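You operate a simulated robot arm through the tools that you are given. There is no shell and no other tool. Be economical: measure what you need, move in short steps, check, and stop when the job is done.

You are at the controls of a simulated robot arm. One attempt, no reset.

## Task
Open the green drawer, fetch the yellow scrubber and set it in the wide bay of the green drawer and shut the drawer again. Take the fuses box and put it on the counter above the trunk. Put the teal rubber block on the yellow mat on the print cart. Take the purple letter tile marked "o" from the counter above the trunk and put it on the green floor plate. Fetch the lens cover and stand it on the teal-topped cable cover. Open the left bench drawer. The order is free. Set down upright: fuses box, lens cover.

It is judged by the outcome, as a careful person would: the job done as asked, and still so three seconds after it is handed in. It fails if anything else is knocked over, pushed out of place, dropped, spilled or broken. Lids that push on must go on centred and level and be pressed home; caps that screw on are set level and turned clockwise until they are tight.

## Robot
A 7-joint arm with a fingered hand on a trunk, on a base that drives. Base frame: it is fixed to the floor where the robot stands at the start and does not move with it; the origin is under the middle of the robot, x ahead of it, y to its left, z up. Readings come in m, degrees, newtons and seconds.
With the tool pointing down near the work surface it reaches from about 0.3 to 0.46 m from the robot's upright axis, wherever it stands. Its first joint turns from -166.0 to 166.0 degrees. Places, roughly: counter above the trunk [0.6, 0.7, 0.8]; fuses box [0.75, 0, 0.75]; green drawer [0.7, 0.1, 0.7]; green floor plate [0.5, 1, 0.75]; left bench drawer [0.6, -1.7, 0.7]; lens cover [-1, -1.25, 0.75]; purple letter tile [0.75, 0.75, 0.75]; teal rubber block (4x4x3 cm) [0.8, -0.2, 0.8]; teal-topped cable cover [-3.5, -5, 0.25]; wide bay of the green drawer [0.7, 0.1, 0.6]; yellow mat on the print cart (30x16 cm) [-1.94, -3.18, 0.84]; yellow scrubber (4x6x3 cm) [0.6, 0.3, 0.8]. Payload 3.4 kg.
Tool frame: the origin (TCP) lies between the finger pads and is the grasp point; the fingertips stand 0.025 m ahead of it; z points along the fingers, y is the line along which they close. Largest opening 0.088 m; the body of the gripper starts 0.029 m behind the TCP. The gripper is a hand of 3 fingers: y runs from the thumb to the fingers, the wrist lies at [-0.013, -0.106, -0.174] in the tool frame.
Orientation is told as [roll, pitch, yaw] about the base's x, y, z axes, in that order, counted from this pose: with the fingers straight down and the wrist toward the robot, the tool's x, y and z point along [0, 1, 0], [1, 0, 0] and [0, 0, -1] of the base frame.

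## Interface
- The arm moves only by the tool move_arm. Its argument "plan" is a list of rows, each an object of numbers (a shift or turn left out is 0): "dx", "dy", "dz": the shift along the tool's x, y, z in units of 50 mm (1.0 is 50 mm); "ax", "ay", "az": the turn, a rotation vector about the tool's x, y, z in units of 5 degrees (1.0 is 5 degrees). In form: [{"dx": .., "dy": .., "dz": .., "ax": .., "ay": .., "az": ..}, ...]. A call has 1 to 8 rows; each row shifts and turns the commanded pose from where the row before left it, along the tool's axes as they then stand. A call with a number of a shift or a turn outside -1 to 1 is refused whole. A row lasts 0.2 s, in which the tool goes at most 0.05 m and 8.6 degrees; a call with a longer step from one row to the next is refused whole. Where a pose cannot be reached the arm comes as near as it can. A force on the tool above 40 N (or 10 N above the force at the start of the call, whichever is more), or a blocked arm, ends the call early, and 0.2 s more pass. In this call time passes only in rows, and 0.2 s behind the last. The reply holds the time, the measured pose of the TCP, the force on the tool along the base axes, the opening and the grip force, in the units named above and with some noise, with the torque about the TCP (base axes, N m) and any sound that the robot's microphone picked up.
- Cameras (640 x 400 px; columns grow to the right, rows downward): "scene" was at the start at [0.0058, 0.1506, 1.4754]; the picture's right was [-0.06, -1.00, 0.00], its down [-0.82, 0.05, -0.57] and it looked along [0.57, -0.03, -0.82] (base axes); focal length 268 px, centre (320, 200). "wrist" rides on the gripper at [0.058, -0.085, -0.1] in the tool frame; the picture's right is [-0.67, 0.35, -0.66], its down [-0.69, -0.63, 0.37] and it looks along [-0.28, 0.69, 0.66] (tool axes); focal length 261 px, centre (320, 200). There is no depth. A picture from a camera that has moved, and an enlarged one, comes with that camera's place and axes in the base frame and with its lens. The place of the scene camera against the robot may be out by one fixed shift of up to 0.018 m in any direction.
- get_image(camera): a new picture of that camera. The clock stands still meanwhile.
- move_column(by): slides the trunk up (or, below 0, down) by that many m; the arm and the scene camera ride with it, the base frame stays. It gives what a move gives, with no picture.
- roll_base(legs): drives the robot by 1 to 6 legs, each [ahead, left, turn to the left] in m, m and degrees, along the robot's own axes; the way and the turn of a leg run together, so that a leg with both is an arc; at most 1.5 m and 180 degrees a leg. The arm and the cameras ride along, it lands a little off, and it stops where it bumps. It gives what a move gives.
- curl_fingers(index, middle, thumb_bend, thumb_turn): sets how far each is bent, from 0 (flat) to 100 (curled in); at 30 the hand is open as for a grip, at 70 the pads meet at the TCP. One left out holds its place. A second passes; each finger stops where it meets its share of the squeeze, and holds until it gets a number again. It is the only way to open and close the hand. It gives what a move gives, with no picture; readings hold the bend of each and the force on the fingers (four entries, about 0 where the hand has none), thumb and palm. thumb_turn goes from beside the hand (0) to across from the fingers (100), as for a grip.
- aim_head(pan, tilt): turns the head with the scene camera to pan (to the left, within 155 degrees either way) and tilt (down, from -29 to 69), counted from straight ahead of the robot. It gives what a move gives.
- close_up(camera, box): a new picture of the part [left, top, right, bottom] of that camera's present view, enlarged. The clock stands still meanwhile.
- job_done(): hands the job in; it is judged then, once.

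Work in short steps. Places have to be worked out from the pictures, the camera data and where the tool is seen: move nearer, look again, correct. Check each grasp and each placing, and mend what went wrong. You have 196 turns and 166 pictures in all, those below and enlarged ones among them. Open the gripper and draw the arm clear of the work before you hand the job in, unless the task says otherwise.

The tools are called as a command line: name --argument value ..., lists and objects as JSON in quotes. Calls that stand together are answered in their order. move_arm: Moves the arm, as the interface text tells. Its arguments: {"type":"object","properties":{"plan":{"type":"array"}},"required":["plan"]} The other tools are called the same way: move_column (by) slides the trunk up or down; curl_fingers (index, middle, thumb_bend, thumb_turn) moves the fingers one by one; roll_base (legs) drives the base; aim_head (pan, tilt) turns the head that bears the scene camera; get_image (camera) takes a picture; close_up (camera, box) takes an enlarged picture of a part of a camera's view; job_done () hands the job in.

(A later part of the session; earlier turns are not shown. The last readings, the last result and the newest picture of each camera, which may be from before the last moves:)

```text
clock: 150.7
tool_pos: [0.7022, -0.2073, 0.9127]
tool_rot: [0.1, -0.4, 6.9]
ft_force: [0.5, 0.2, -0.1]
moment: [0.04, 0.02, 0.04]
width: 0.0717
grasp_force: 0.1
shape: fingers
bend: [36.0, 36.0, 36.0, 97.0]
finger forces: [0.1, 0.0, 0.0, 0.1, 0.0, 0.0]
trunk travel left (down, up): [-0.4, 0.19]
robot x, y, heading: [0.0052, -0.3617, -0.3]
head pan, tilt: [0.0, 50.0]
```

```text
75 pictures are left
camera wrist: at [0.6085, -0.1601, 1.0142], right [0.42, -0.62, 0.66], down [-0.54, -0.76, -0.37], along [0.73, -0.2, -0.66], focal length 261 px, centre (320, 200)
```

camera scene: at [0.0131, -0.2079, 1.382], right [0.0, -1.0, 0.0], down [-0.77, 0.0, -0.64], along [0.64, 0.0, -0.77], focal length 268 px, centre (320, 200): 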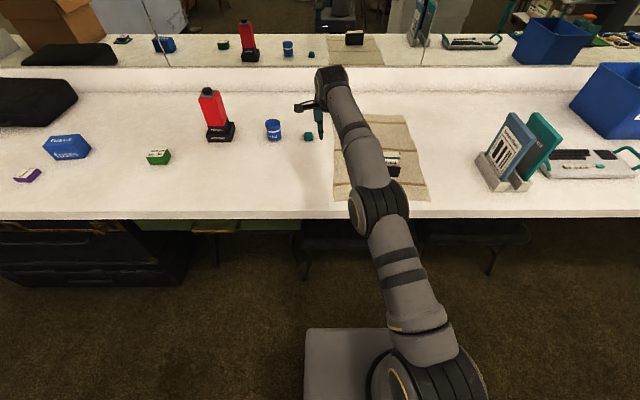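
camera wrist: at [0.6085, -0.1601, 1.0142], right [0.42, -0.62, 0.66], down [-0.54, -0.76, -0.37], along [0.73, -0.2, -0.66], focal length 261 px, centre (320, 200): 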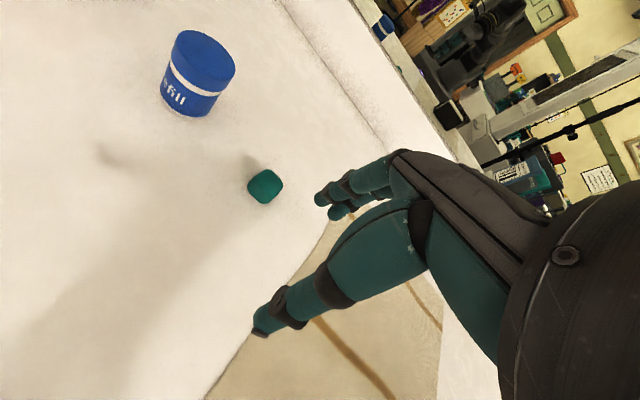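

Teal block at about (0.804, −0.166). I shift the base and lower partway.

roll_base --legs '[[0.1, 0.042, 0.3]]'

move_arm --plan '[{"dz": 0.7}, {"dz": 0.6}]'

get_image --camera "wrist"

close_up --camera "scene" --box '[280, 110, 360, 160]'

```text
clock: 151.9
tool_pos: [0.8012, -0.1608, 0.9145]
tool_rot: [0.2, -0.4, 7.3]
ft_force: [-0.4, -0.8, -0.1]
moment: [-0.02, 0.01, 0.0]
width: 0.0719
grasp_force: 0.2
shape: fingers
bend: [36.0, 36.0, 36.0, 97.0]
finger forces: [0.0, 0.0, 0.0, 0.0, 0.0, 0.0]
trunk travel left (down, up): [-0.4, 0.19]
robot x, y, heading: [0.1035, -0.3185, 0.3]
head pan, tilt: [0.0, 50.0]
```

```text
clock: 152.5
tool_pos: [0.8009, -0.1618, 0.8497]
tool_rot: [0.0, -0.5, 7.3]
ft_force: [0.4, 0.1, -0.1]
moment: [0.01, 0.01, 0.03]
width: 0.0718
grasp_force: 0.1
shape: fingers
bend: [36.0, 36.0, 36.0, 97.0]
finger forces: [0.0, 0.1, 0.0, 0.0, 0.1, 0.0]
trunk travel left (down, up): [-0.4, 0.19]
robot x, y, heading: [0.1, -0.3185, 0.1]
head pan, tilt: [0.0, 50.0]
```

```text
74 pictures are left
camera wrist: at [0.7066, -0.1156, 0.9492], right [0.43, -0.62, 0.66], down [-0.53, -0.76, -0.37], along [0.73, -0.19, -0.66], focal length 261 px, centre (320, 200)
```

wrist: 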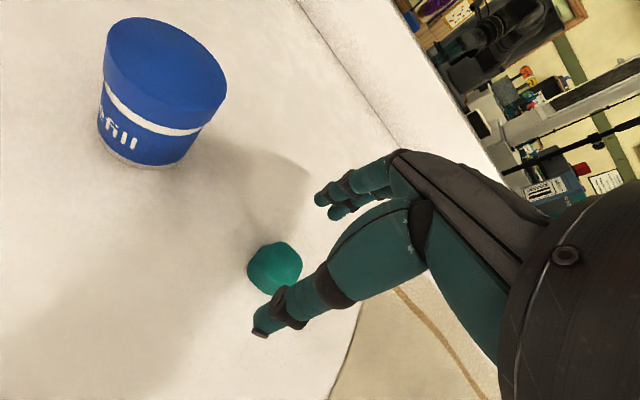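

```text
8.00 times, centred on (320, 135) of scene
camera zoom: at [0.1122, -0.1668, 1.382], right [0.0, -1.0, 0.0], down [-0.77, 0.0, -0.64], along [0.64, 0.0, -0.77], focal length 2142 px, centre (320, 720)
```

zoom: 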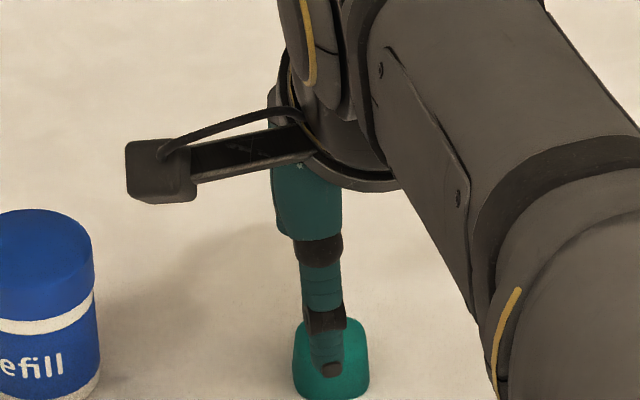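

move_arm --plan '[{"dx": -0.12}, {"dz": 0.45}, {"dz": 0.4}]'

curl_fingers --index 62 --middle 62 --thumb_bend 62

move_arm --plan '[{"dz": -0.4}, {"dz": -0.8}, {"dz": -0.8}]'

get_image --camera "wrist"

```text
clock: 153.3
tool_pos: [0.8027, -0.1659, 0.8069]
tool_rot: [0.1, -0.5, 7.3]
ft_force: [-0.7, 1.1, 0.3]
moment: [0.0, 0.0, -0.01]
width: 0.0722
grasp_force: 0.1
shape: fingers
bend: [36.0, 36.0, 36.0, 97.0]
finger forces: [0.1, 0.2, 0.1, 0.0, 0.0, 0.0]
trunk travel left (down, up): [-0.4, 0.19]
robot x, y, heading: [0.0973, -0.3204, 0.1]
head pan, tilt: [0.0, 50.0]
```

```text
clock: 154.3
tool_pos: [0.8021, -0.1673, 0.8084]
tool_rot: [0.1, -0.5, 7.3]
ft_force: [3.0, 0.0, 7.6]
moment: [0.0, -0.2, 0.01]
width: 0.0247
grasp_force: 7.2
shape: fingers
bend: [58.0, 59.0, 58.0, 97.0]
finger forces: [2.5, 8.6, 0.0, 0.0, 3.2, 0.0]
trunk travel left (down, up): [-0.4, 0.19]
robot x, y, heading: [0.0962, -0.3215, 0.0]
head pan, tilt: [0.0, 50.0]
```

```text
clock: 155.1
tool_pos: [0.8014, -0.1679, 0.9082]
tool_rot: [0.1, -0.4, 7.3]
ft_force: [0.1, 0.3, -0.5]
moment: [0.02, -0.03, -0.03]
width: 0.0246
grasp_force: 3.4
shape: fingers
bend: [59.0, 60.0, 58.0, 97.0]
finger forces: [2.0, 1.6, 0.0, 0.1, 3.7, 0.0]
trunk travel left (down, up): [-0.4, 0.19]
robot x, y, heading: [0.1045, -0.3217, 0.1]
head pan, tilt: [0.0, 50.0]
```

```text
72 pictures are left
camera wrist: at [0.7084, -0.1214, 1.0077], right [0.43, -0.62, 0.66], down [-0.54, -0.76, -0.37], along [0.73, -0.19, -0.66], focal length 261 px, centre (320, 200)
```

wrist: 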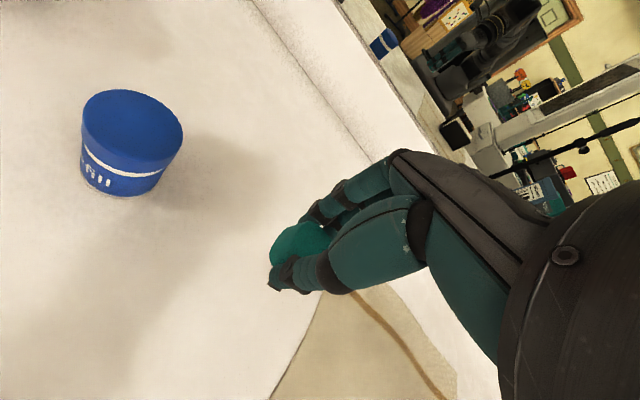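

Block is held lightly; I squeeze more, back away, tuck the arm in for travel, and look for the way to the print cart.

curl_fingers --index 72 --middle 72 --thumb_bend 72

roll_base --legs '[[-0.6, 0, 0]]'

move_arm --plan '[{"dy": -1}, {"dy": -1}, {"dy": -1}, {"dy": -1}, {"dy": -1}, {"dz": -1}]'

aim_head --pan -100 --tilt 30

get_image --camera "scene"

aim_head --pan -150 --tilt 30

get_image --camera "scene"

```text
clock: 156.1
tool_pos: [0.8027, -0.1671, 0.9078]
tool_rot: [0.1, -0.3, 7.3]
ft_force: [0.6, -0.2, 0.4]
moment: [0.03, 0.0, 0.03]
width: 0.0229
grasp_force: 12.4
shape: fingers
bend: [61.0, 65.0, 57.0, 95.0]
finger forces: [7.3, 5.0, 0.1, 0.0, 12.6, 0.0]
trunk travel left (down, up): [-0.4, 0.19]
robot x, y, heading: [0.1009, -0.3214, 0.0]
head pan, tilt: [0.0, 50.0]
```

```text
clock: 159.4
tool_pos: [0.2063, -0.166, 0.9085]
tool_rot: [0.1, -0.4, 7.6]
ft_force: [-0.3, -1.1, 0.0]
moment: [0.01, 0.03, 0.0]
width: 0.0228
grasp_force: 12.4
shape: fingers
bend: [61.0, 65.0, 57.0, 95.0]
finger forces: [7.4, 5.1, 0.0, 0.1, 12.7, 0.0]
trunk travel left (down, up): [-0.4, 0.19]
robot x, y, heading: [-0.4937, -0.3227, 0.3]
head pan, tilt: [0.0, 50.0]
```

```text
clock: 160.8
tool_pos: [-0.0406, -0.1998, 0.9565]
tool_rot: [0.0, -0.4, 7.5]
ft_force: [0.4, 0.4, -0.5]
moment: [-0.03, -0.01, -0.01]
width: 0.0224
grasp_force: 12.6
shape: fingers
bend: [61.0, 65.0, 57.0, 95.0]
finger forces: [6.9, 5.1, 0.1, 0.0, 12.0, 0.0]
trunk travel left (down, up): [-0.4, 0.19]
robot x, y, heading: [-0.4929, -0.3255, 0.1]
head pan, tilt: [0.0, 50.0]
```

```text
clock: 162.6
tool_pos: [-0.0402, -0.2007, 0.9563]
tool_rot: [0.1, -0.4, 7.6]
ft_force: [-0.7, 1.1, -0.5]
moment: [0.01, 0.0, -0.02]
width: 0.0224
grasp_force: 12.2
shape: fingers
bend: [61.0, 65.0, 57.0, 95.0]
finger forces: [6.9, 5.1, 0.0, 0.1, 12.1, 0.1]
trunk travel left (down, up): [-0.4, 0.19]
robot x, y, heading: [-0.4899, -0.3241, 0.2]
head pan, tilt: [-100.0, 30.0]
```

```text
71 pictures are left
camera scene: at [-0.576, -0.2582, 1.4115], right [-0.99, 0.17, 0.0], down [0.08, 0.49, -0.87], along [-0.14, -0.85, -0.5], focal length 268 px, centre (320, 200)
```

scene: 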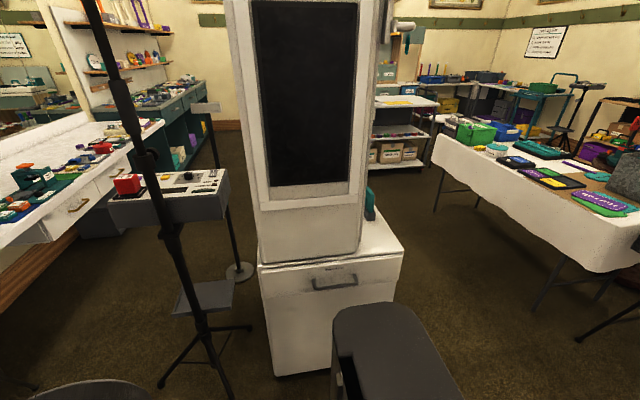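

```text
clock: 163.8
tool_pos: [-0.0406, -0.1996, 0.9568]
tool_rot: [0.0, -0.4, 7.7]
ft_force: [-0.2, 1.2, 0.4]
moment: [-0.02, -0.02, 0.02]
width: 0.0223
grasp_force: 12.0
shape: fingers
bend: [61.0, 65.0, 57.0, 95.0]
finger forces: [6.9, 5.0, 0.2, 0.0, 12.0, 0.0]
trunk travel left (down, up): [-0.4, 0.19]
robot x, y, heading: [-0.4955, -0.3218, 0.3]
head pan, tilt: [-150.0, 30.0]
```

```text
70 pictures are left
camera scene: at [-0.6389, -0.2148, 1.4115], right [-0.51, 0.86, 0.0], down [0.43, 0.25, -0.87], along [-0.75, -0.44, -0.5], focal length 268 px, centre (320, 200)
```

scene: 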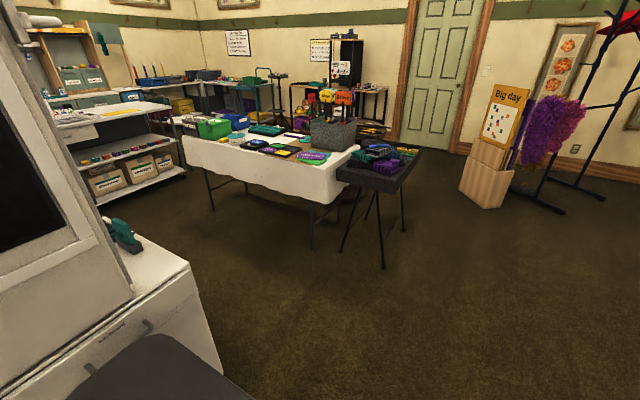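

The cart is the shelf trolley behind the photo kiosk; the lens cover is the teal thing on the kiosk cabinet. I drive back, turn right, and go through the gap (x≈−1.5) between kiosk and the white table.

roll_base --legs '[[-0.78, 0, 0], [0, 0, -90], [0, -0.2, 0], [1.3, 0, 0]]'

aim_head --pan -10 --tilt 30

get_image --camera "scene"

```text
clock: 179.1
tool_pos: [-1.3758, -2.054, 0.9576]
tool_rot: [0.2, -0.4, -82.5]
ft_force: [-0.3, 0.4, 0.2]
moment: [-0.01, 0.0, 0.01]
width: 0.0222
grasp_force: 11.4
shape: fingers
bend: [61.0, 66.0, 57.0, 95.0]
finger forces: [6.4, 4.9, 0.0, 0.1, 11.5, 0.0]
trunk travel left (down, up): [-0.4, 0.19]
robot x, y, heading: [-1.4976, -1.5959, -89.7]
head pan, tilt: [-150.0, 30.0]
```

```text
clock: 181.4
tool_pos: [-1.3753, -2.0542, 0.9564]
tool_rot: [0.1, -0.4, -82.7]
ft_force: [0.1, 0.1, -0.7]
moment: [-0.01, 0.0, 0.03]
width: 0.0221
grasp_force: 11.2
shape: fingers
bend: [61.0, 66.0, 57.0, 95.0]
finger forces: [6.6, 5.0, 0.0, 0.1, 11.4, 0.1]
trunk travel left (down, up): [-0.4, 0.19]
robot x, y, heading: [-1.496, -1.597, -89.8]
head pan, tilt: [-10.0, 30.0]
```

```text
69 pictures are left
camera scene: at [-1.362, -1.6319, 1.4115], right [-0.99, 0.17, 0.0], down [0.09, 0.49, -0.87], along [-0.15, -0.85, -0.5], focal length 268 px, centre (320, 200)
```

scene: 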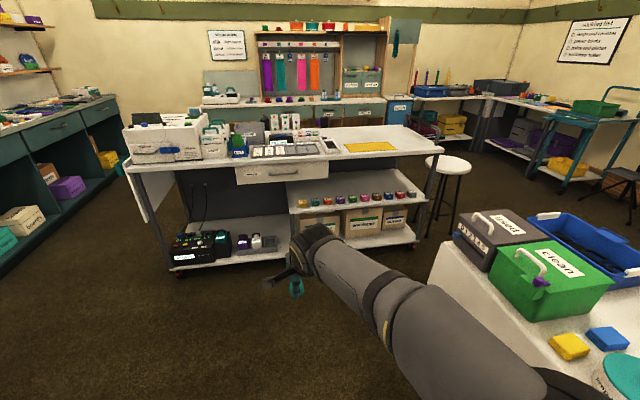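

Cart and its yellow mat are in view (mat ≈ (−1.95, −3.18)). I drive up and turn partly toward it.

roll_base --legs '[[0.95, 0, 0], [0, -0.12, 0], [0, 0, -25]]'

aim_head --pan 0 --tilt 50

get_image --camera "scene"

```text
clock: 188.3
tool_pos: [-1.7234, -2.9857, 0.9558]
tool_rot: [0.1, -0.4, -109.1]
ft_force: [0.7, 0.4, 0.1]
moment: [-0.02, 0.0, 0.0]
width: 0.0219
grasp_force: 11.9
shape: fingers
bend: [61.0, 66.0, 57.0, 95.0]
finger forces: [6.5, 4.9, 0.0, 0.0, 11.4, 0.1]
trunk travel left (down, up): [-0.4, 0.19]
robot x, y, heading: [-1.6325, -2.5229, -116.4]
head pan, tilt: [-10.0, 30.0]
```

```text
clock: 189.2
tool_pos: [-1.7226, -2.9846, 0.9564]
tool_rot: [0.1, -0.4, -109.1]
ft_force: [-0.2, 0.5, 0.2]
moment: [0.02, 0.02, 0.03]
width: 0.0222
grasp_force: 10.7
shape: fingers
bend: [61.0, 66.0, 57.0, 95.0]
finger forces: [6.3, 4.9, 0.1, 0.0, 11.3, 0.1]
trunk travel left (down, up): [-0.4, 0.19]
robot x, y, heading: [-1.6279, -2.5224, -116.2]
head pan, tilt: [0.0, 50.0]
```

```text
68 pictures are left
camera scene: at [-1.5009, -2.6138, 1.382], right [-0.9, 0.45, 0.0], down [0.34, 0.69, -0.64], along [-0.29, -0.58, -0.77], focal length 268 px, centre (320, 200)
```

scene: 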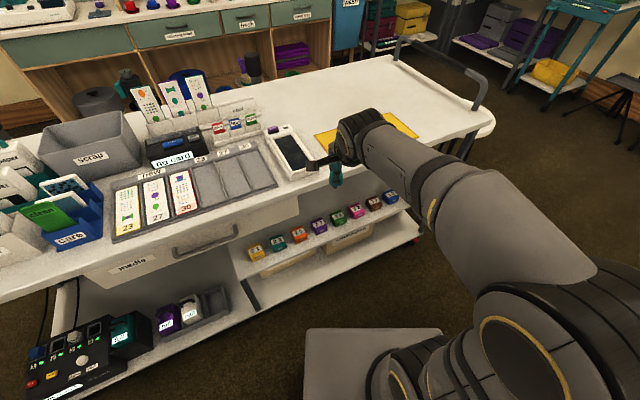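

Mat spans about x −2.11…−1.80, y −3.12…−3.28. I roll 0.13 m closer and bring the block over its centre.

roll_base --legs '[[0.13, 0, 0]]'

move_arm --plan '[{"dy": 0.7, "dx": -0.67}, {"dy": 0.7, "dx": -0.67}, {"dy": 0.7, "dx": -0.67}, {"dy": 0.7, "dx": -0.67}, {"dz": 0.7}]'

get_image --camera "scene"

get_image --camera "wrist"

```text
clock: 190.5
tool_pos: [-1.7828, -3.1043, 0.9565]
tool_rot: [0.0, -0.3, -109.3]
ft_force: [0.1, -0.4, -0.1]
moment: [0.02, 0.01, 0.01]
width: 0.0223
grasp_force: 11.7
shape: fingers
bend: [61.0, 66.0, 57.0, 95.0]
finger forces: [6.4, 4.8, 0.1, 0.0, 11.4, 0.1]
trunk travel left (down, up): [-0.4, 0.19]
robot x, y, heading: [-1.6864, -2.6459, -116.3]
head pan, tilt: [0.0, 50.0]
```

```text
clock: 191.7
tool_pos: [-1.9583, -3.1908, 0.9236]
tool_rot: [0.1, -0.4, -109.2]
ft_force: [-0.2, -0.3, -0.1]
moment: [-0.02, 0.04, 0.01]
width: 0.0219
grasp_force: 11.4
shape: fingers
bend: [61.0, 66.0, 57.0, 95.0]
finger forces: [6.3, 4.9, 0.0, 0.0, 11.3, 0.0]
trunk travel left (down, up): [-0.4, 0.19]
robot x, y, heading: [-1.6874, -2.6425, -116.3]
head pan, tilt: [0.0, 50.0]
```

```text
67 pictures are left
camera scene: at [-1.56, -2.7323, 1.382], right [-0.9, 0.44, 0.0], down [0.34, 0.69, -0.64], along [-0.29, -0.58, -0.77], focal length 268 px, centre (320, 200)
```

scene: 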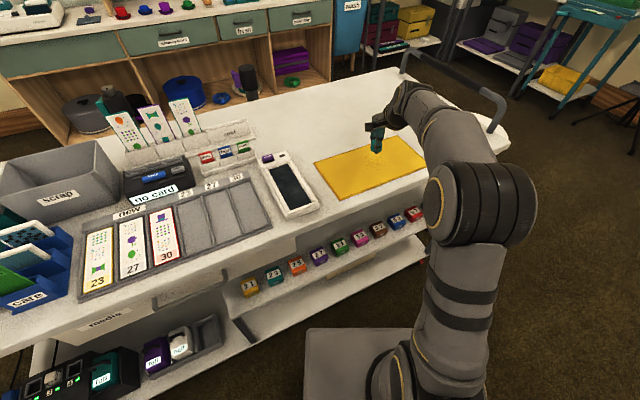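

```text
66 pictures are left
camera wrist: at [-1.8752, -3.1295, 1.0235], right [-0.75, -0.1, 0.66], down [-0.44, 0.82, -0.37], along [-0.5, -0.57, -0.66], focal length 261 px, centre (320, 200)
```

wrist: 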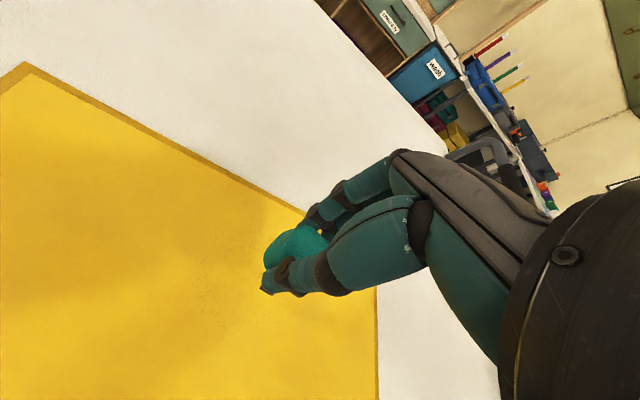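

Right over the mat centre. Lowering.

move_arm --plan '[{"dz": 0.4}, {"dz": 0.35}]'

move_arm --plan '[{"dz": 0.12}]'

move_arm --plan '[{"dz": 0.12}]'

get_image --camera "wrist"

```text
clock: 192.3
tool_pos: [-1.9541, -3.192, 0.8857]
tool_rot: [0.1, -0.4, -109.3]
ft_force: [0.2, -0.8, 0.2]
moment: [-0.01, 0.04, 0.01]
width: 0.0221
grasp_force: 11.4
shape: fingers
bend: [61.0, 66.0, 57.0, 95.0]
finger forces: [6.4, 4.9, 0.0, 0.0, 11.4, 0.1]
trunk travel left (down, up): [-0.4, 0.19]
robot x, y, heading: [-1.6906, -2.6422, -116.3]
head pan, tilt: [0.0, 50.0]
```

```text
clock: 192.7
tool_pos: [-1.9542, -3.1925, 0.8797]
tool_rot: [0.1, -0.4, -109.3]
ft_force: [0.1, -0.2, -0.5]
moment: [0.02, 0.04, 0.0]
width: 0.0222
grasp_force: 11.3
shape: fingers
bend: [61.0, 66.0, 57.0, 95.0]
finger forces: [6.3, 4.9, 0.0, 0.1, 11.2, 0.1]
trunk travel left (down, up): [-0.4, 0.19]
robot x, y, heading: [-1.6877, -2.6471, -116.4]
head pan, tilt: [0.0, 50.0]
```

```text
clock: 193.1
tool_pos: [-1.9537, -3.1926, 0.8769]
tool_rot: [0.0, -1.0, -109.1]
ft_force: [-0.8, -1.4, 25.2]
moment: [0.56, -0.26, -0.01]
width: 0.022
grasp_force: 24.1
shape: fingers
bend: [71.0, 66.0, 58.0, 95.0]
finger forces: [7.1, 5.9, 0.0, 0.0, 34.5, 0.0]
trunk travel left (down, up): [-0.4, 0.19]
robot x, y, heading: [-1.6882, -2.6448, -116.2]
head pan, tilt: [0.0, 50.0]
```

```text
65 pictures are left
camera wrist: at [-1.8723, -3.1304, 0.9767], right [-0.74, -0.1, 0.66], down [-0.44, 0.81, -0.38], along [-0.5, -0.57, -0.65], focal length 261 px, centre (320, 200)
```

wrist: 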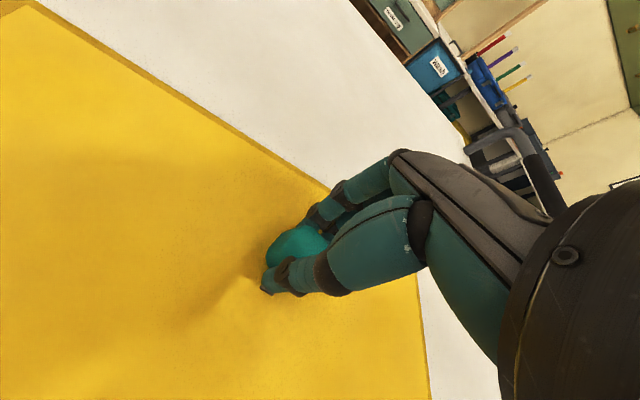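

Firm contact; ease up a hair, release, and rise.

move_arm --plan '[{"dz": -0.05}]'

curl_fingers --index 36 --middle 36 --thumb_bend 36

move_arm --plan '[{"dz": -0.4}, {"dz": -0.8}, {"dz": -0.6}]'

close_up --camera "scene" --box '[290, 110, 450, 210]'

```text
clock: 193.5
tool_pos: [-1.9537, -3.1911, 0.8782]
tool_rot: [0.0, -0.7, -109.1]
ft_force: [-1.9, -5.3, 22.6]
moment: [0.34, -0.16, -0.02]
width: 0.0219
grasp_force: 22.8
shape: fingers
bend: [71.0, 65.0, 59.0, 95.0]
finger forces: [8.5, 7.3, 0.0, 0.0, 31.1, 0.0]
trunk travel left (down, up): [-0.4, 0.19]
robot x, y, heading: [-1.682, -2.6418, -116.4]
head pan, tilt: [0.0, 50.0]
```

```text
clock: 194.5
tool_pos: [-1.9546, -3.1897, 0.8757]
tool_rot: [0.2, -0.4, -109.1]
ft_force: [0.6, 2.4, 12.1]
moment: [-0.37, 0.25, -0.02]
width: 0.0721
grasp_force: 6.5
shape: fingers
bend: [36.0, 35.0, 36.0, 97.0]
finger forces: [0.0, 11.8, 0.1, 0.0, 0.1, 0.0]
trunk travel left (down, up): [-0.4, 0.19]
robot x, y, heading: [-1.6891, -2.6453, -116.2]
head pan, tilt: [0.0, 50.0]
```

```text
clock: 195.3
tool_pos: [-1.9546, -3.1905, 0.9648]
tool_rot: [0.2, -0.5, -109.2]
ft_force: [-0.2, -0.1, -0.3]
moment: [0.01, 0.0, 0.01]
width: 0.0721
grasp_force: 0.1
shape: fingers
bend: [36.0, 36.0, 36.0, 97.0]
finger forces: [0.0, 0.1, 0.0, 0.0, 0.1, 0.0]
trunk travel left (down, up): [-0.4, 0.19]
robot x, y, heading: [-1.6853, -2.6405, -116.4]
head pan, tilt: [0.0, 50.0]
```

```text
4.00 times, centred on (370, 160) of scene
camera zoom: at [-1.5598, -2.7322, 1.3819], right [-0.9, 0.44, 0.0], down [0.34, 0.69, -0.64], along [-0.29, -0.58, -0.77], focal length 1071 px, centre (120, 360)
```

zoom: 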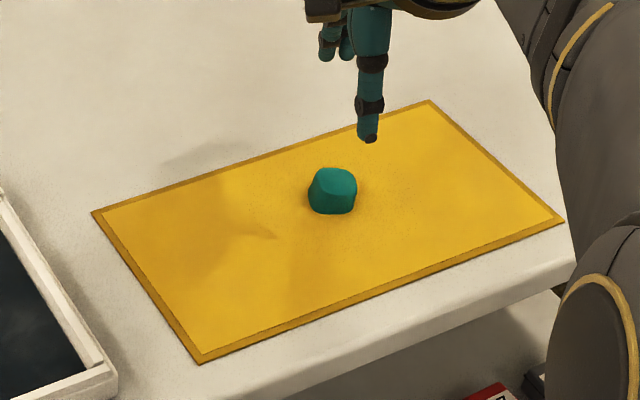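

Teal block is on the mat. I retract the arm and drive back north of the kiosk to look at the lens cover.

move_arm --plan '[{"dy": -0.7, "dx": 0.67}, {"dy": -0.7, "dx": 0.67}, {"dy": -0.7, "dx": 0.67}, {"dy": -0.7, "dx": 0.67}]'

roll_base --legs '[[-0.2, 0, 0], [0, 0, 26.3], [0, 0.12, 0], [-1.4, 0, 0], [-0.6, 0, 0], [0, 0.25, 0]]'

aim_head --pan 10 --tilt 45

get_image --camera "scene"

```text
clock: 196.3
tool_pos: [-1.7789, -3.1028, 0.9639]
tool_rot: [0.1, -0.5, -109.2]
ft_force: [0.2, -0.6, -0.2]
moment: [-0.01, 0.0, 0.01]
width: 0.0719
grasp_force: 0.0
shape: fingers
bend: [36.0, 36.0, 36.0, 97.0]
finger forces: [0.1, 0.0, 0.0, 0.0, 0.0, 0.0]
trunk travel left (down, up): [-0.4, 0.19]
robot x, y, heading: [-1.6904, -2.6447, -116.3]
head pan, tilt: [0.0, 50.0]
```

```text
clock: 211.0
tool_pos: [-1.0717, -0.9315, 0.9638]
tool_rot: [0.1, -0.5, -84.2]
ft_force: [-0.1, 0.4, 0.1]
moment: [0.0, 0.01, 0.0]
width: 0.072
grasp_force: 0.0
shape: fingers
bend: [36.0, 36.0, 36.0, 97.0]
finger forces: [0.0, 0.0, 0.0, 0.0, 0.0, 0.0]
trunk travel left (down, up): [-0.4, 0.19]
robot x, y, heading: [-1.1836, -0.4773, -91.2]
head pan, tilt: [0.0, 50.0]
```

```text
clock: 211.7
tool_pos: [-1.0715, -0.9303, 0.9645]
tool_rot: [0.1, -0.4, -84.1]
ft_force: [0.1, 0.0, -0.1]
moment: [0.0, -0.01, 0.0]
width: 0.0721
grasp_force: 0.1
shape: fingers
bend: [36.0, 36.0, 36.0, 97.0]
finger forces: [0.0, 0.0, 0.0, 0.0, 0.0, 0.1]
trunk travel left (down, up): [-0.4, 0.19]
robot x, y, heading: [-1.1814, -0.4743, -91.1]
head pan, tilt: [10.0, 45.0]
```

```text
63 pictures are left
camera scene: at [-1.0169, -0.5034, 1.3889], right [-0.99, -0.15, 0.0], down [-0.11, 0.7, -0.71], along [0.11, -0.7, -0.71], focal length 268 px, centre (320, 200)
```

scene: 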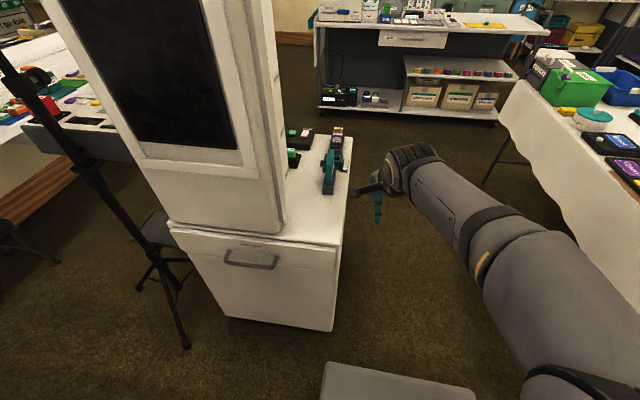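

close_up --camera "scene" --box '[270, 110, 390, 230]'

get_image --camera "wrist"

```text
3.33 times, centred on (330, 170) of scene
camera zoom: at [-1.0169, -0.5034, 1.3889], right [-0.99, -0.15, 0.0], down [-0.11, 0.7, -0.71], along [0.11, -0.7, -0.71], focal length 892 px, centre (287, 300)
```

zoom: 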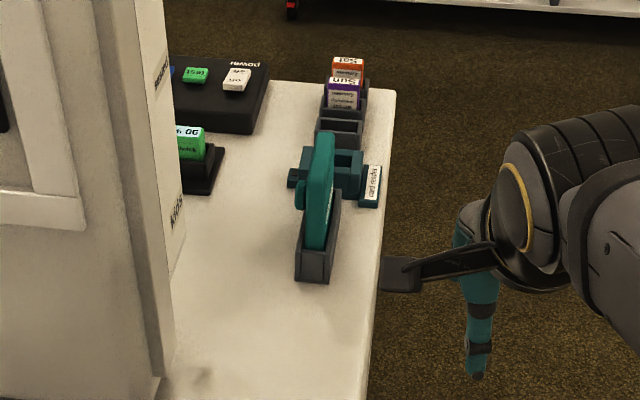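

```text
61 pictures are left
camera wrist: at [-1.0237, -0.8408, 1.0648], right [-0.63, -0.41, 0.66], down [-0.75, 0.55, -0.37], along [-0.21, -0.72, -0.66], focal length 261 px, centre (320, 200)
```

wrist: 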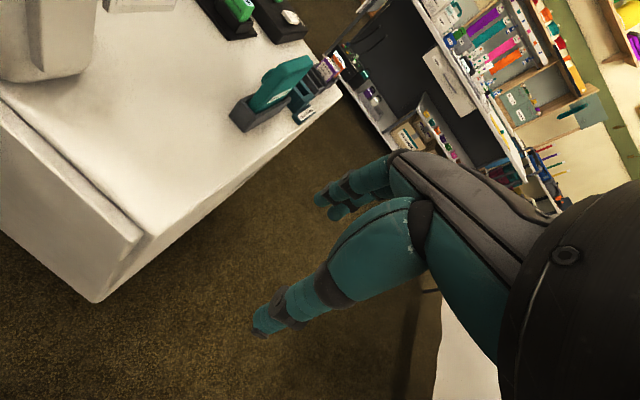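

close_up --camera "wrist" --box '[220, 40, 360, 140]'

```text
4.00 times, centred on (290, 90) of wrist
camera zoom: at [-1.0237, -0.8408, 1.0648], right [-0.63, -0.41, 0.66], down [-0.75, 0.55, -0.37], along [-0.21, -0.72, -0.66], focal length 1043 px, centre (440, 640)
```

zoom: 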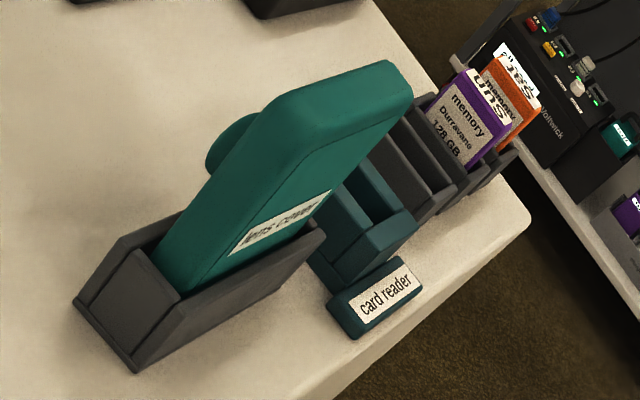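

The lens cover stands in a slotted holder at about (−0.945, −1.17), top z≈0.89, thin along x. I turn the base +30°, raise the trunk, and yaw the hand so it will close along x.

roll_base --legs '[[0, 0, 30]]'

move_column --by 0.1

move_arm --plan '[{"az": -1}, {"az": -1}, {"az": -1}, {"az": -1}, {"az": -1}, {"az": -1}]'

move_arm --plan '[{"az": -1}, {"az": -1}, {"az": -1}, {"az": -1}, {"az": -0.8}]'

get_image --camera "scene"

get_image --camera "wrist"

```text
clock: 213.6
tool_pos: [-0.8554, -0.8122, 0.9642]
tool_rot: [0.1, -0.4, -53.8]
ft_force: [0.6, -0.1, -0.4]
moment: [-0.03, 0.02, -0.02]
width: 0.0719
grasp_force: 0.1
shape: fingers
bend: [36.0, 36.0, 36.0, 97.0]
finger forces: [0.1, 0.0, 0.1, 0.0, 0.1, 0.0]
trunk travel left (down, up): [-0.4, 0.19]
robot x, y, heading: [-1.185, -0.4737, -60.8]
head pan, tilt: [10.0, 45.0]
```

```text
clock: 215.0
tool_pos: [-0.8563, -0.8119, 1.0646]
tool_rot: [0.1, -0.3, -53.7]
ft_force: [-0.1, 1.1, -0.1]
moment: [0.01, -0.04, 0.03]
width: 0.0718
grasp_force: 0.1
shape: fingers
bend: [36.0, 36.0, 36.0, 97.0]
finger forces: [0.1, 0.0, 0.0, 0.0, 0.0, 0.0]
trunk travel left (down, up): [-0.5, 0.09]
robot x, y, heading: [-1.182, -0.4768, -60.9]
head pan, tilt: [10.0, 45.0]
```

```text
clock: 216.4
tool_pos: [-0.8557, -0.8132, 1.0645]
tool_rot: [-0.2, -0.4, -23.5]
ft_force: [0.7, 1.0, 0.1]
moment: [0.02, 0.02, 0.01]
width: 0.072
grasp_force: 0.1
shape: fingers
bend: [36.0, 36.0, 36.0, 97.0]
finger forces: [0.0, 0.0, 0.0, 0.0, 0.0, 0.0]
trunk travel left (down, up): [-0.5, 0.09]
robot x, y, heading: [-1.1829, -0.4752, -61.0]
head pan, tilt: [10.0, 45.0]
```

```text
clock: 217.6
tool_pos: [-0.8559, -0.8138, 1.0659]
tool_rot: [-0.3, -0.3, 0.4]
ft_force: [-0.3, 0.1, -0.3]
moment: [0.0, -0.02, -0.01]
width: 0.072
grasp_force: 0.1
shape: fingers
bend: [36.0, 36.0, 36.0, 97.0]
finger forces: [0.0, 0.2, 0.1, 0.0, 0.0, 0.0]
trunk travel left (down, up): [-0.5, 0.09]
robot x, y, heading: [-1.1838, -0.4765, -60.9]
head pan, tilt: [10.0, 45.0]
```

```text
59 pictures are left
camera scene: at [-1.0283, -0.4133, 1.4889], right [-0.78, -0.63, 0.0], down [-0.45, 0.55, -0.71], along [0.45, -0.55, -0.71], focal length 268 px, centre (320, 200)
```

scene: 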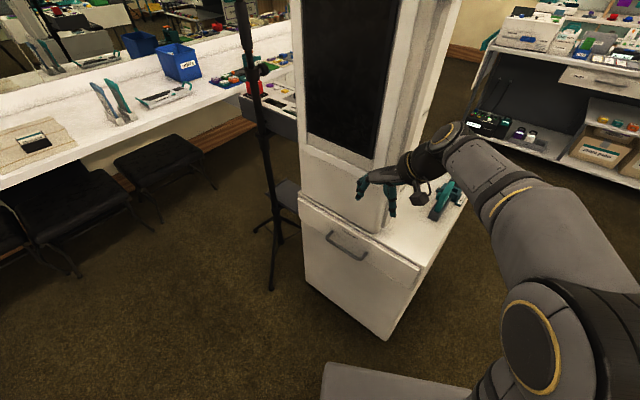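

```text
58 pictures are left
camera wrist: at [-0.9432, -0.7561, 1.1648], right [0.35, -0.66, 0.66], down [-0.62, -0.69, -0.37], along [0.7, -0.28, -0.65], focal length 261 px, centre (320, 200)
```

wrist: 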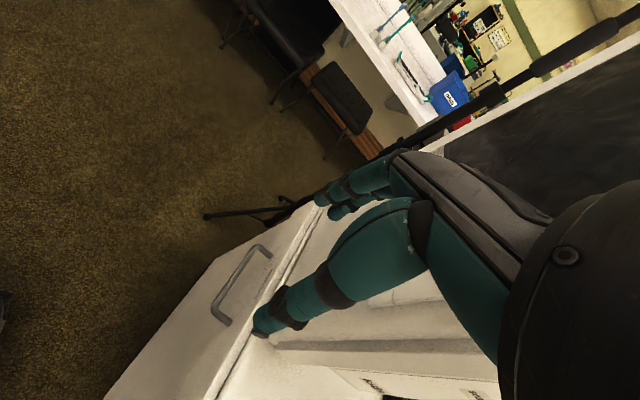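

close_up --camera "scene" --box '[400, 150, 500, 240]'

```text
4.44 times, centred on (450, 195) of scene
camera zoom: at [-1.0283, -0.4133, 1.4889], right [-0.78, -0.63, 0.0], down [-0.45, 0.55, -0.71], along [0.45, -0.55, -0.71], focal length 1190 px, centre (-258, 222)
```

zoom: 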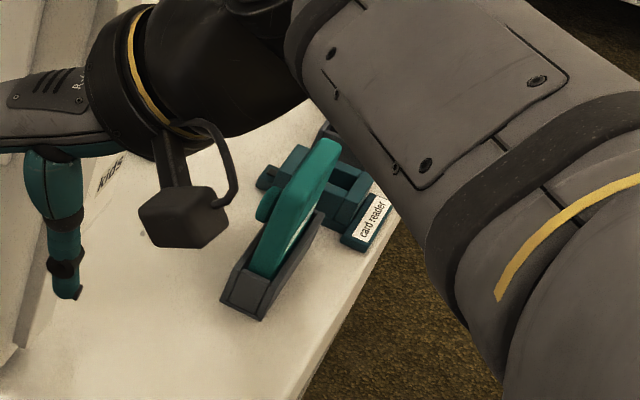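

Lens cover top: x≈−0.94, y≈−1.165…−1.24, z≈0.88; knob lower on the east face. I bring the robot nearer (keeping clear of the cabinet corner) and look from above.

roll_base --legs '[[0, -0.234, 0], [0.183, 0, 0]]'

get_image --camera "scene"

get_image --camera "wrist"

```text
clock: 220.4
tool_pos: [-0.9749, -1.0852, 1.0649]
tool_rot: [-0.3, -0.3, 0.0]
ft_force: [0.1, -0.4, 0.6]
moment: [0.01, 0.02, 0.01]
width: 0.0718
grasp_force: 0.1
shape: fingers
bend: [36.0, 36.0, 36.0, 97.0]
finger forces: [0.1, 0.0, 0.1, 0.1, 0.0, 0.0]
trunk travel left (down, up): [-0.5, 0.09]
robot x, y, heading: [-1.301, -0.7416, -61.3]
head pan, tilt: [10.0, 45.0]
```

```text
56 pictures are left
camera scene: at [-1.1433, -0.6843, 1.4889], right [-0.78, -0.63, 0.0], down [-0.44, 0.55, -0.71], along [0.44, -0.55, -0.71], focal length 268 px, centre (320, 200)
```

scene: 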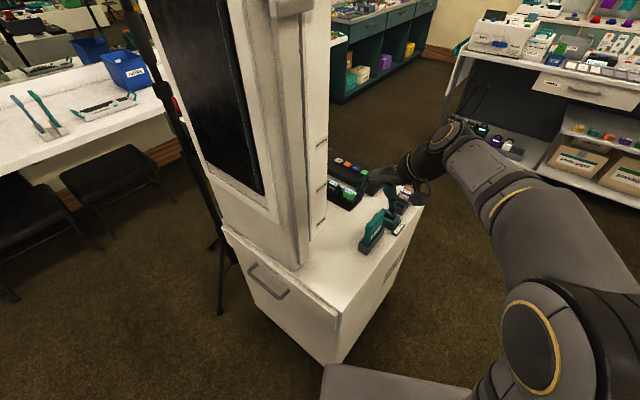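

```text
55 pictures are left
camera wrist: at [-1.0599, -1.0272, 1.1646], right [0.35, -0.67, 0.66], down [-0.63, -0.69, -0.37], along [0.7, -0.29, -0.66], focal length 261 px, centre (320, 200)
```

wrist: 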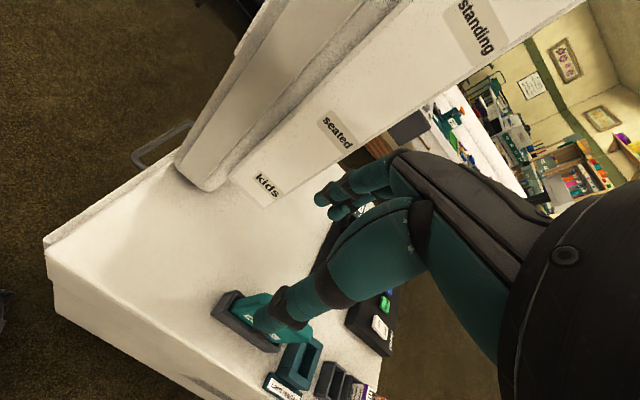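

close_up --camera "wrist" --box '[200, 270, 360, 370]'

close_up --camera "scene" --box '[340, 160, 440, 260]'

```text
4.00 times, centred on (280, 320) of wrist
camera zoom: at [-1.0599, -1.0272, 1.1646], right [0.35, -0.67, 0.66], down [-0.63, -0.69, -0.37], along [0.7, -0.29, -0.66], focal length 1043 px, centre (480, -280)
```

zoom: 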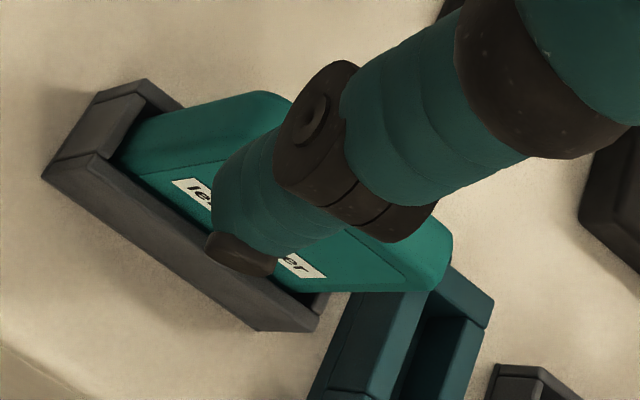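

```text
4.00 times, centred on (390, 210) of scene
camera zoom: at [-1.1433, -0.6843, 1.4889], right [-0.78, -0.63, 0.0], down [-0.44, 0.55, -0.71], along [0.44, -0.55, -0.71], focal length 1071 px, centre (40, 160)
```

zoom: 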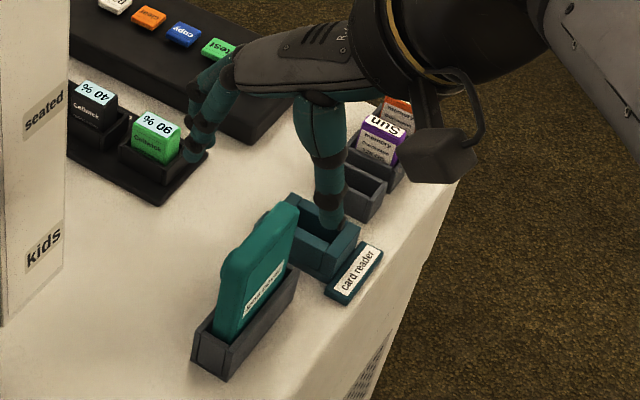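

Target TCP (−0.941, −1.193). I move above and go partway down.

move_arm --plan '[{"dy": 0.68}, {"dx": -1}, {"dx": -1}, {"dx": -0.16}, {"dz": 1}, {"dz": 1}, {"dz": 0.6}]'

close_up --camera "scene" --box '[340, 160, 440, 260]'

get_image --camera "wrist"

```text
clock: 222.0
tool_pos: [-0.9384, -1.1932, 0.9361]
tool_rot: [-0.3, -0.3, 0.0]
ft_force: [-0.8, -0.5, 0.6]
moment: [-0.03, 0.0, 0.02]
width: 0.0719
grasp_force: 0.0
shape: fingers
bend: [36.0, 36.0, 36.0, 97.0]
finger forces: [0.0, 0.1, 0.0, 0.1, 0.0, 0.0]
trunk travel left (down, up): [-0.5, 0.09]
robot x, y, heading: [-1.2985, -0.7429, -61.1]
head pan, tilt: [10.0, 45.0]
```

```text
4.00 times, centred on (390, 210) of scene
camera zoom: at [-1.1436, -0.6839, 1.4889], right [-0.78, -0.63, 0.0], down [-0.44, 0.55, -0.71], along [0.44, -0.55, -0.71], focal length 1071 px, centre (40, 160)
```

zoom: 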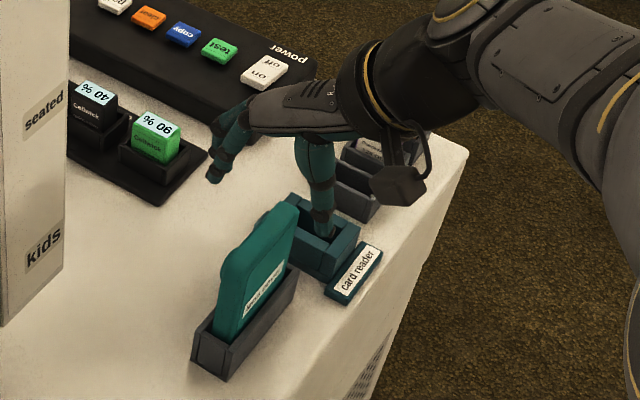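

```text
51 pictures are left
camera wrist: at [-1.0248, -1.1351, 1.0353], right [0.34, -0.67, 0.66], down [-0.63, -0.69, -0.37], along [0.7, -0.29, -0.66], focal length 261 px, centre (320, 200)
```

wrist: 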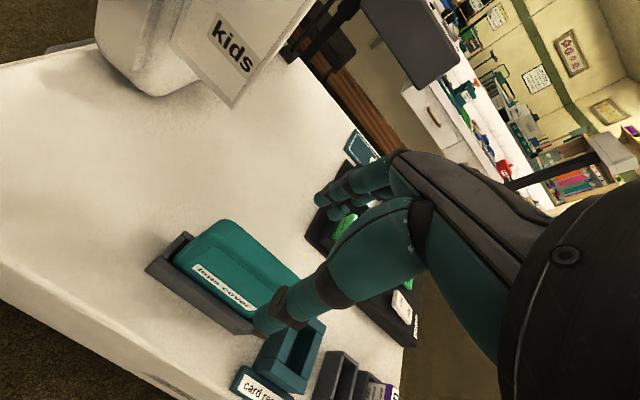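

close_up --camera "wrist" --box '[140, 200, 340, 340]'

```text
2.86 times, centred on (240, 270) of wrist
camera zoom: at [-1.0248, -1.1351, 1.0353], right [0.34, -0.67, 0.66], down [-0.63, -0.69, -0.37], along [0.7, -0.29, -0.66], focal length 745 px, centre (549, 0)
```

zoom: 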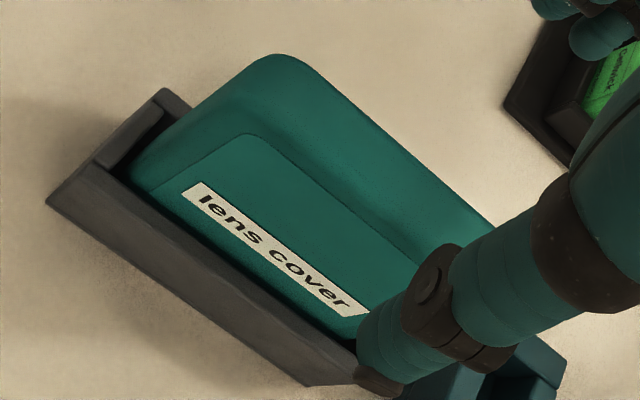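

Fine: cover centre x≈−0.945, y≈−1.19. I correct slightly, descend, and close gently.

move_arm --plan '[{"dy": -0.13}, {"dz": 0.8}, {"dz": 0.55}]'

get_image --camera "wrist"

curl_fingers --index 66 --middle 66 --thumb_bend 66

get_image --camera "wrist"

```text
clock: 222.8
tool_pos: [-0.9479, -1.1936, 0.8681]
tool_rot: [-0.3, -0.3, 0.0]
ft_force: [-0.2, -0.3, -0.4]
moment: [-0.02, 0.02, -0.07]
width: 0.072
grasp_force: 0.0
shape: fingers
bend: [36.0, 36.0, 36.0, 97.0]
finger forces: [0.0, 0.0, 0.1, 0.0, 0.0, 0.0]
trunk travel left (down, up): [-0.5, 0.09]
robot x, y, heading: [-1.299, -0.7466, -61.3]
head pan, tilt: [10.0, 45.0]
```

```text
49 pictures are left
camera wrist: at [-1.034, -1.1351, 0.9685], right [0.35, -0.67, 0.66], down [-0.63, -0.69, -0.37], along [0.7, -0.29, -0.66], focal length 261 px, centre (320, 200)
```

wrist: 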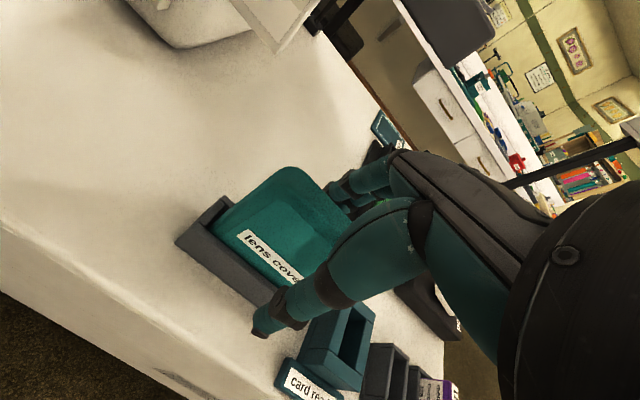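

```text
clock: 223.8
tool_pos: [-0.946, -1.1941, 0.8703]
tool_rot: [-0.4, -0.5, 0.1]
ft_force: [9.4, -0.7, 14.8]
moment: [0.0, -0.53, -0.03]
width: 0.0158
grasp_force: 9.9
shape: fingers
bend: [59.0, 62.0, 65.0, 97.0]
finger forces: [15.8, 3.6, 0.1, 0.1, 0.5, 0.0]
trunk travel left (down, up): [-0.5, 0.09]
robot x, y, heading: [-1.2993, -0.7434, -61.1]
head pan, tilt: [10.0, 45.0]
```

```text
48 pictures are left
camera wrist: at [-1.0332, -1.1343, 0.97], right [0.34, -0.67, 0.66], down [-0.63, -0.69, -0.37], along [0.7, -0.29, -0.65], focal length 261 px, centre (320, 200)
```

wrist: 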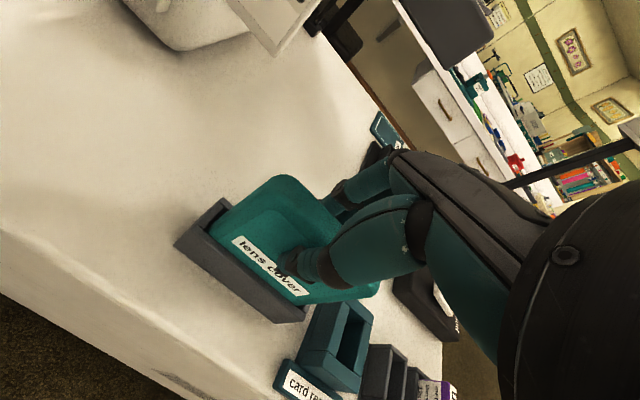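

Contact both sides; tighten the thumb more to balance the squeeze.

curl_fingers --index 70 --middle 70 --thumb_bend 80

move_arm --plan '[{"dz": -0.3}, {"dz": -0.4}, {"dz": -0.5}]'

get_image --camera "wrist"

close_up --camera "scene" --box '[340, 160, 440, 260]'

```text
clock: 224.8
tool_pos: [-0.9464, -1.1916, 0.8702]
tool_rot: [-0.4, -0.3, 0.1]
ft_force: [8.1, -2.5, 16.3]
moment: [-0.01, -0.69, 0.11]
width: 0.0128
grasp_force: 18.3
shape: fingers
bend: [57.0, 62.0, 71.0, 97.0]
finger forces: [17.9, 8.8, 0.0, 0.0, 9.9, 0.0]
trunk travel left (down, up): [-0.5, 0.09]
robot x, y, heading: [-1.2965, -0.7425, -61.1]
head pan, tilt: [10.0, 45.0]
```

```text
clock: 225.6
tool_pos: [-0.9451, -1.1931, 0.9287]
tool_rot: [-0.3, -0.3, -0.1]
ft_force: [-0.3, 1.1, -0.9]
moment: [-0.02, -0.02, -0.02]
width: 0.0106
grasp_force: 11.8
shape: fingers
bend: [60.0, 65.0, 72.0, 95.0]
finger forces: [8.3, 4.2, 0.0, 0.1, 12.3, 0.0]
trunk travel left (down, up): [-0.5, 0.09]
robot x, y, heading: [-1.2995, -0.745, -61.1]
head pan, tilt: [10.0, 45.0]
```

```text
47 pictures are left
camera wrist: at [-1.0325, -1.1362, 1.028], right [0.35, -0.67, 0.66], down [-0.63, -0.69, -0.37], along [0.7, -0.29, -0.66], focal length 261 px, centre (320, 200)
```

wrist: 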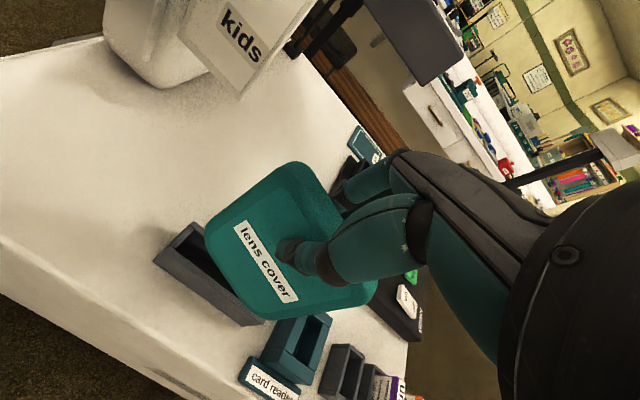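

```text
4.00 times, centred on (390, 210) of scene
camera zoom: at [-1.1436, -0.6837, 1.4888], right [-0.78, -0.63, 0.0], down [-0.44, 0.55, -0.71], along [0.44, -0.55, -0.71], focal length 1071 px, centre (40, 160)
```

zoom: 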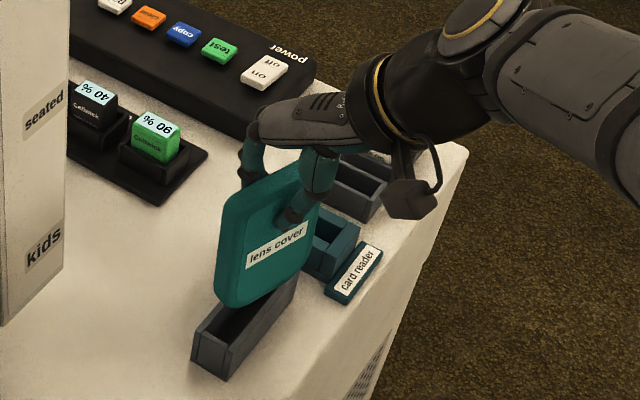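

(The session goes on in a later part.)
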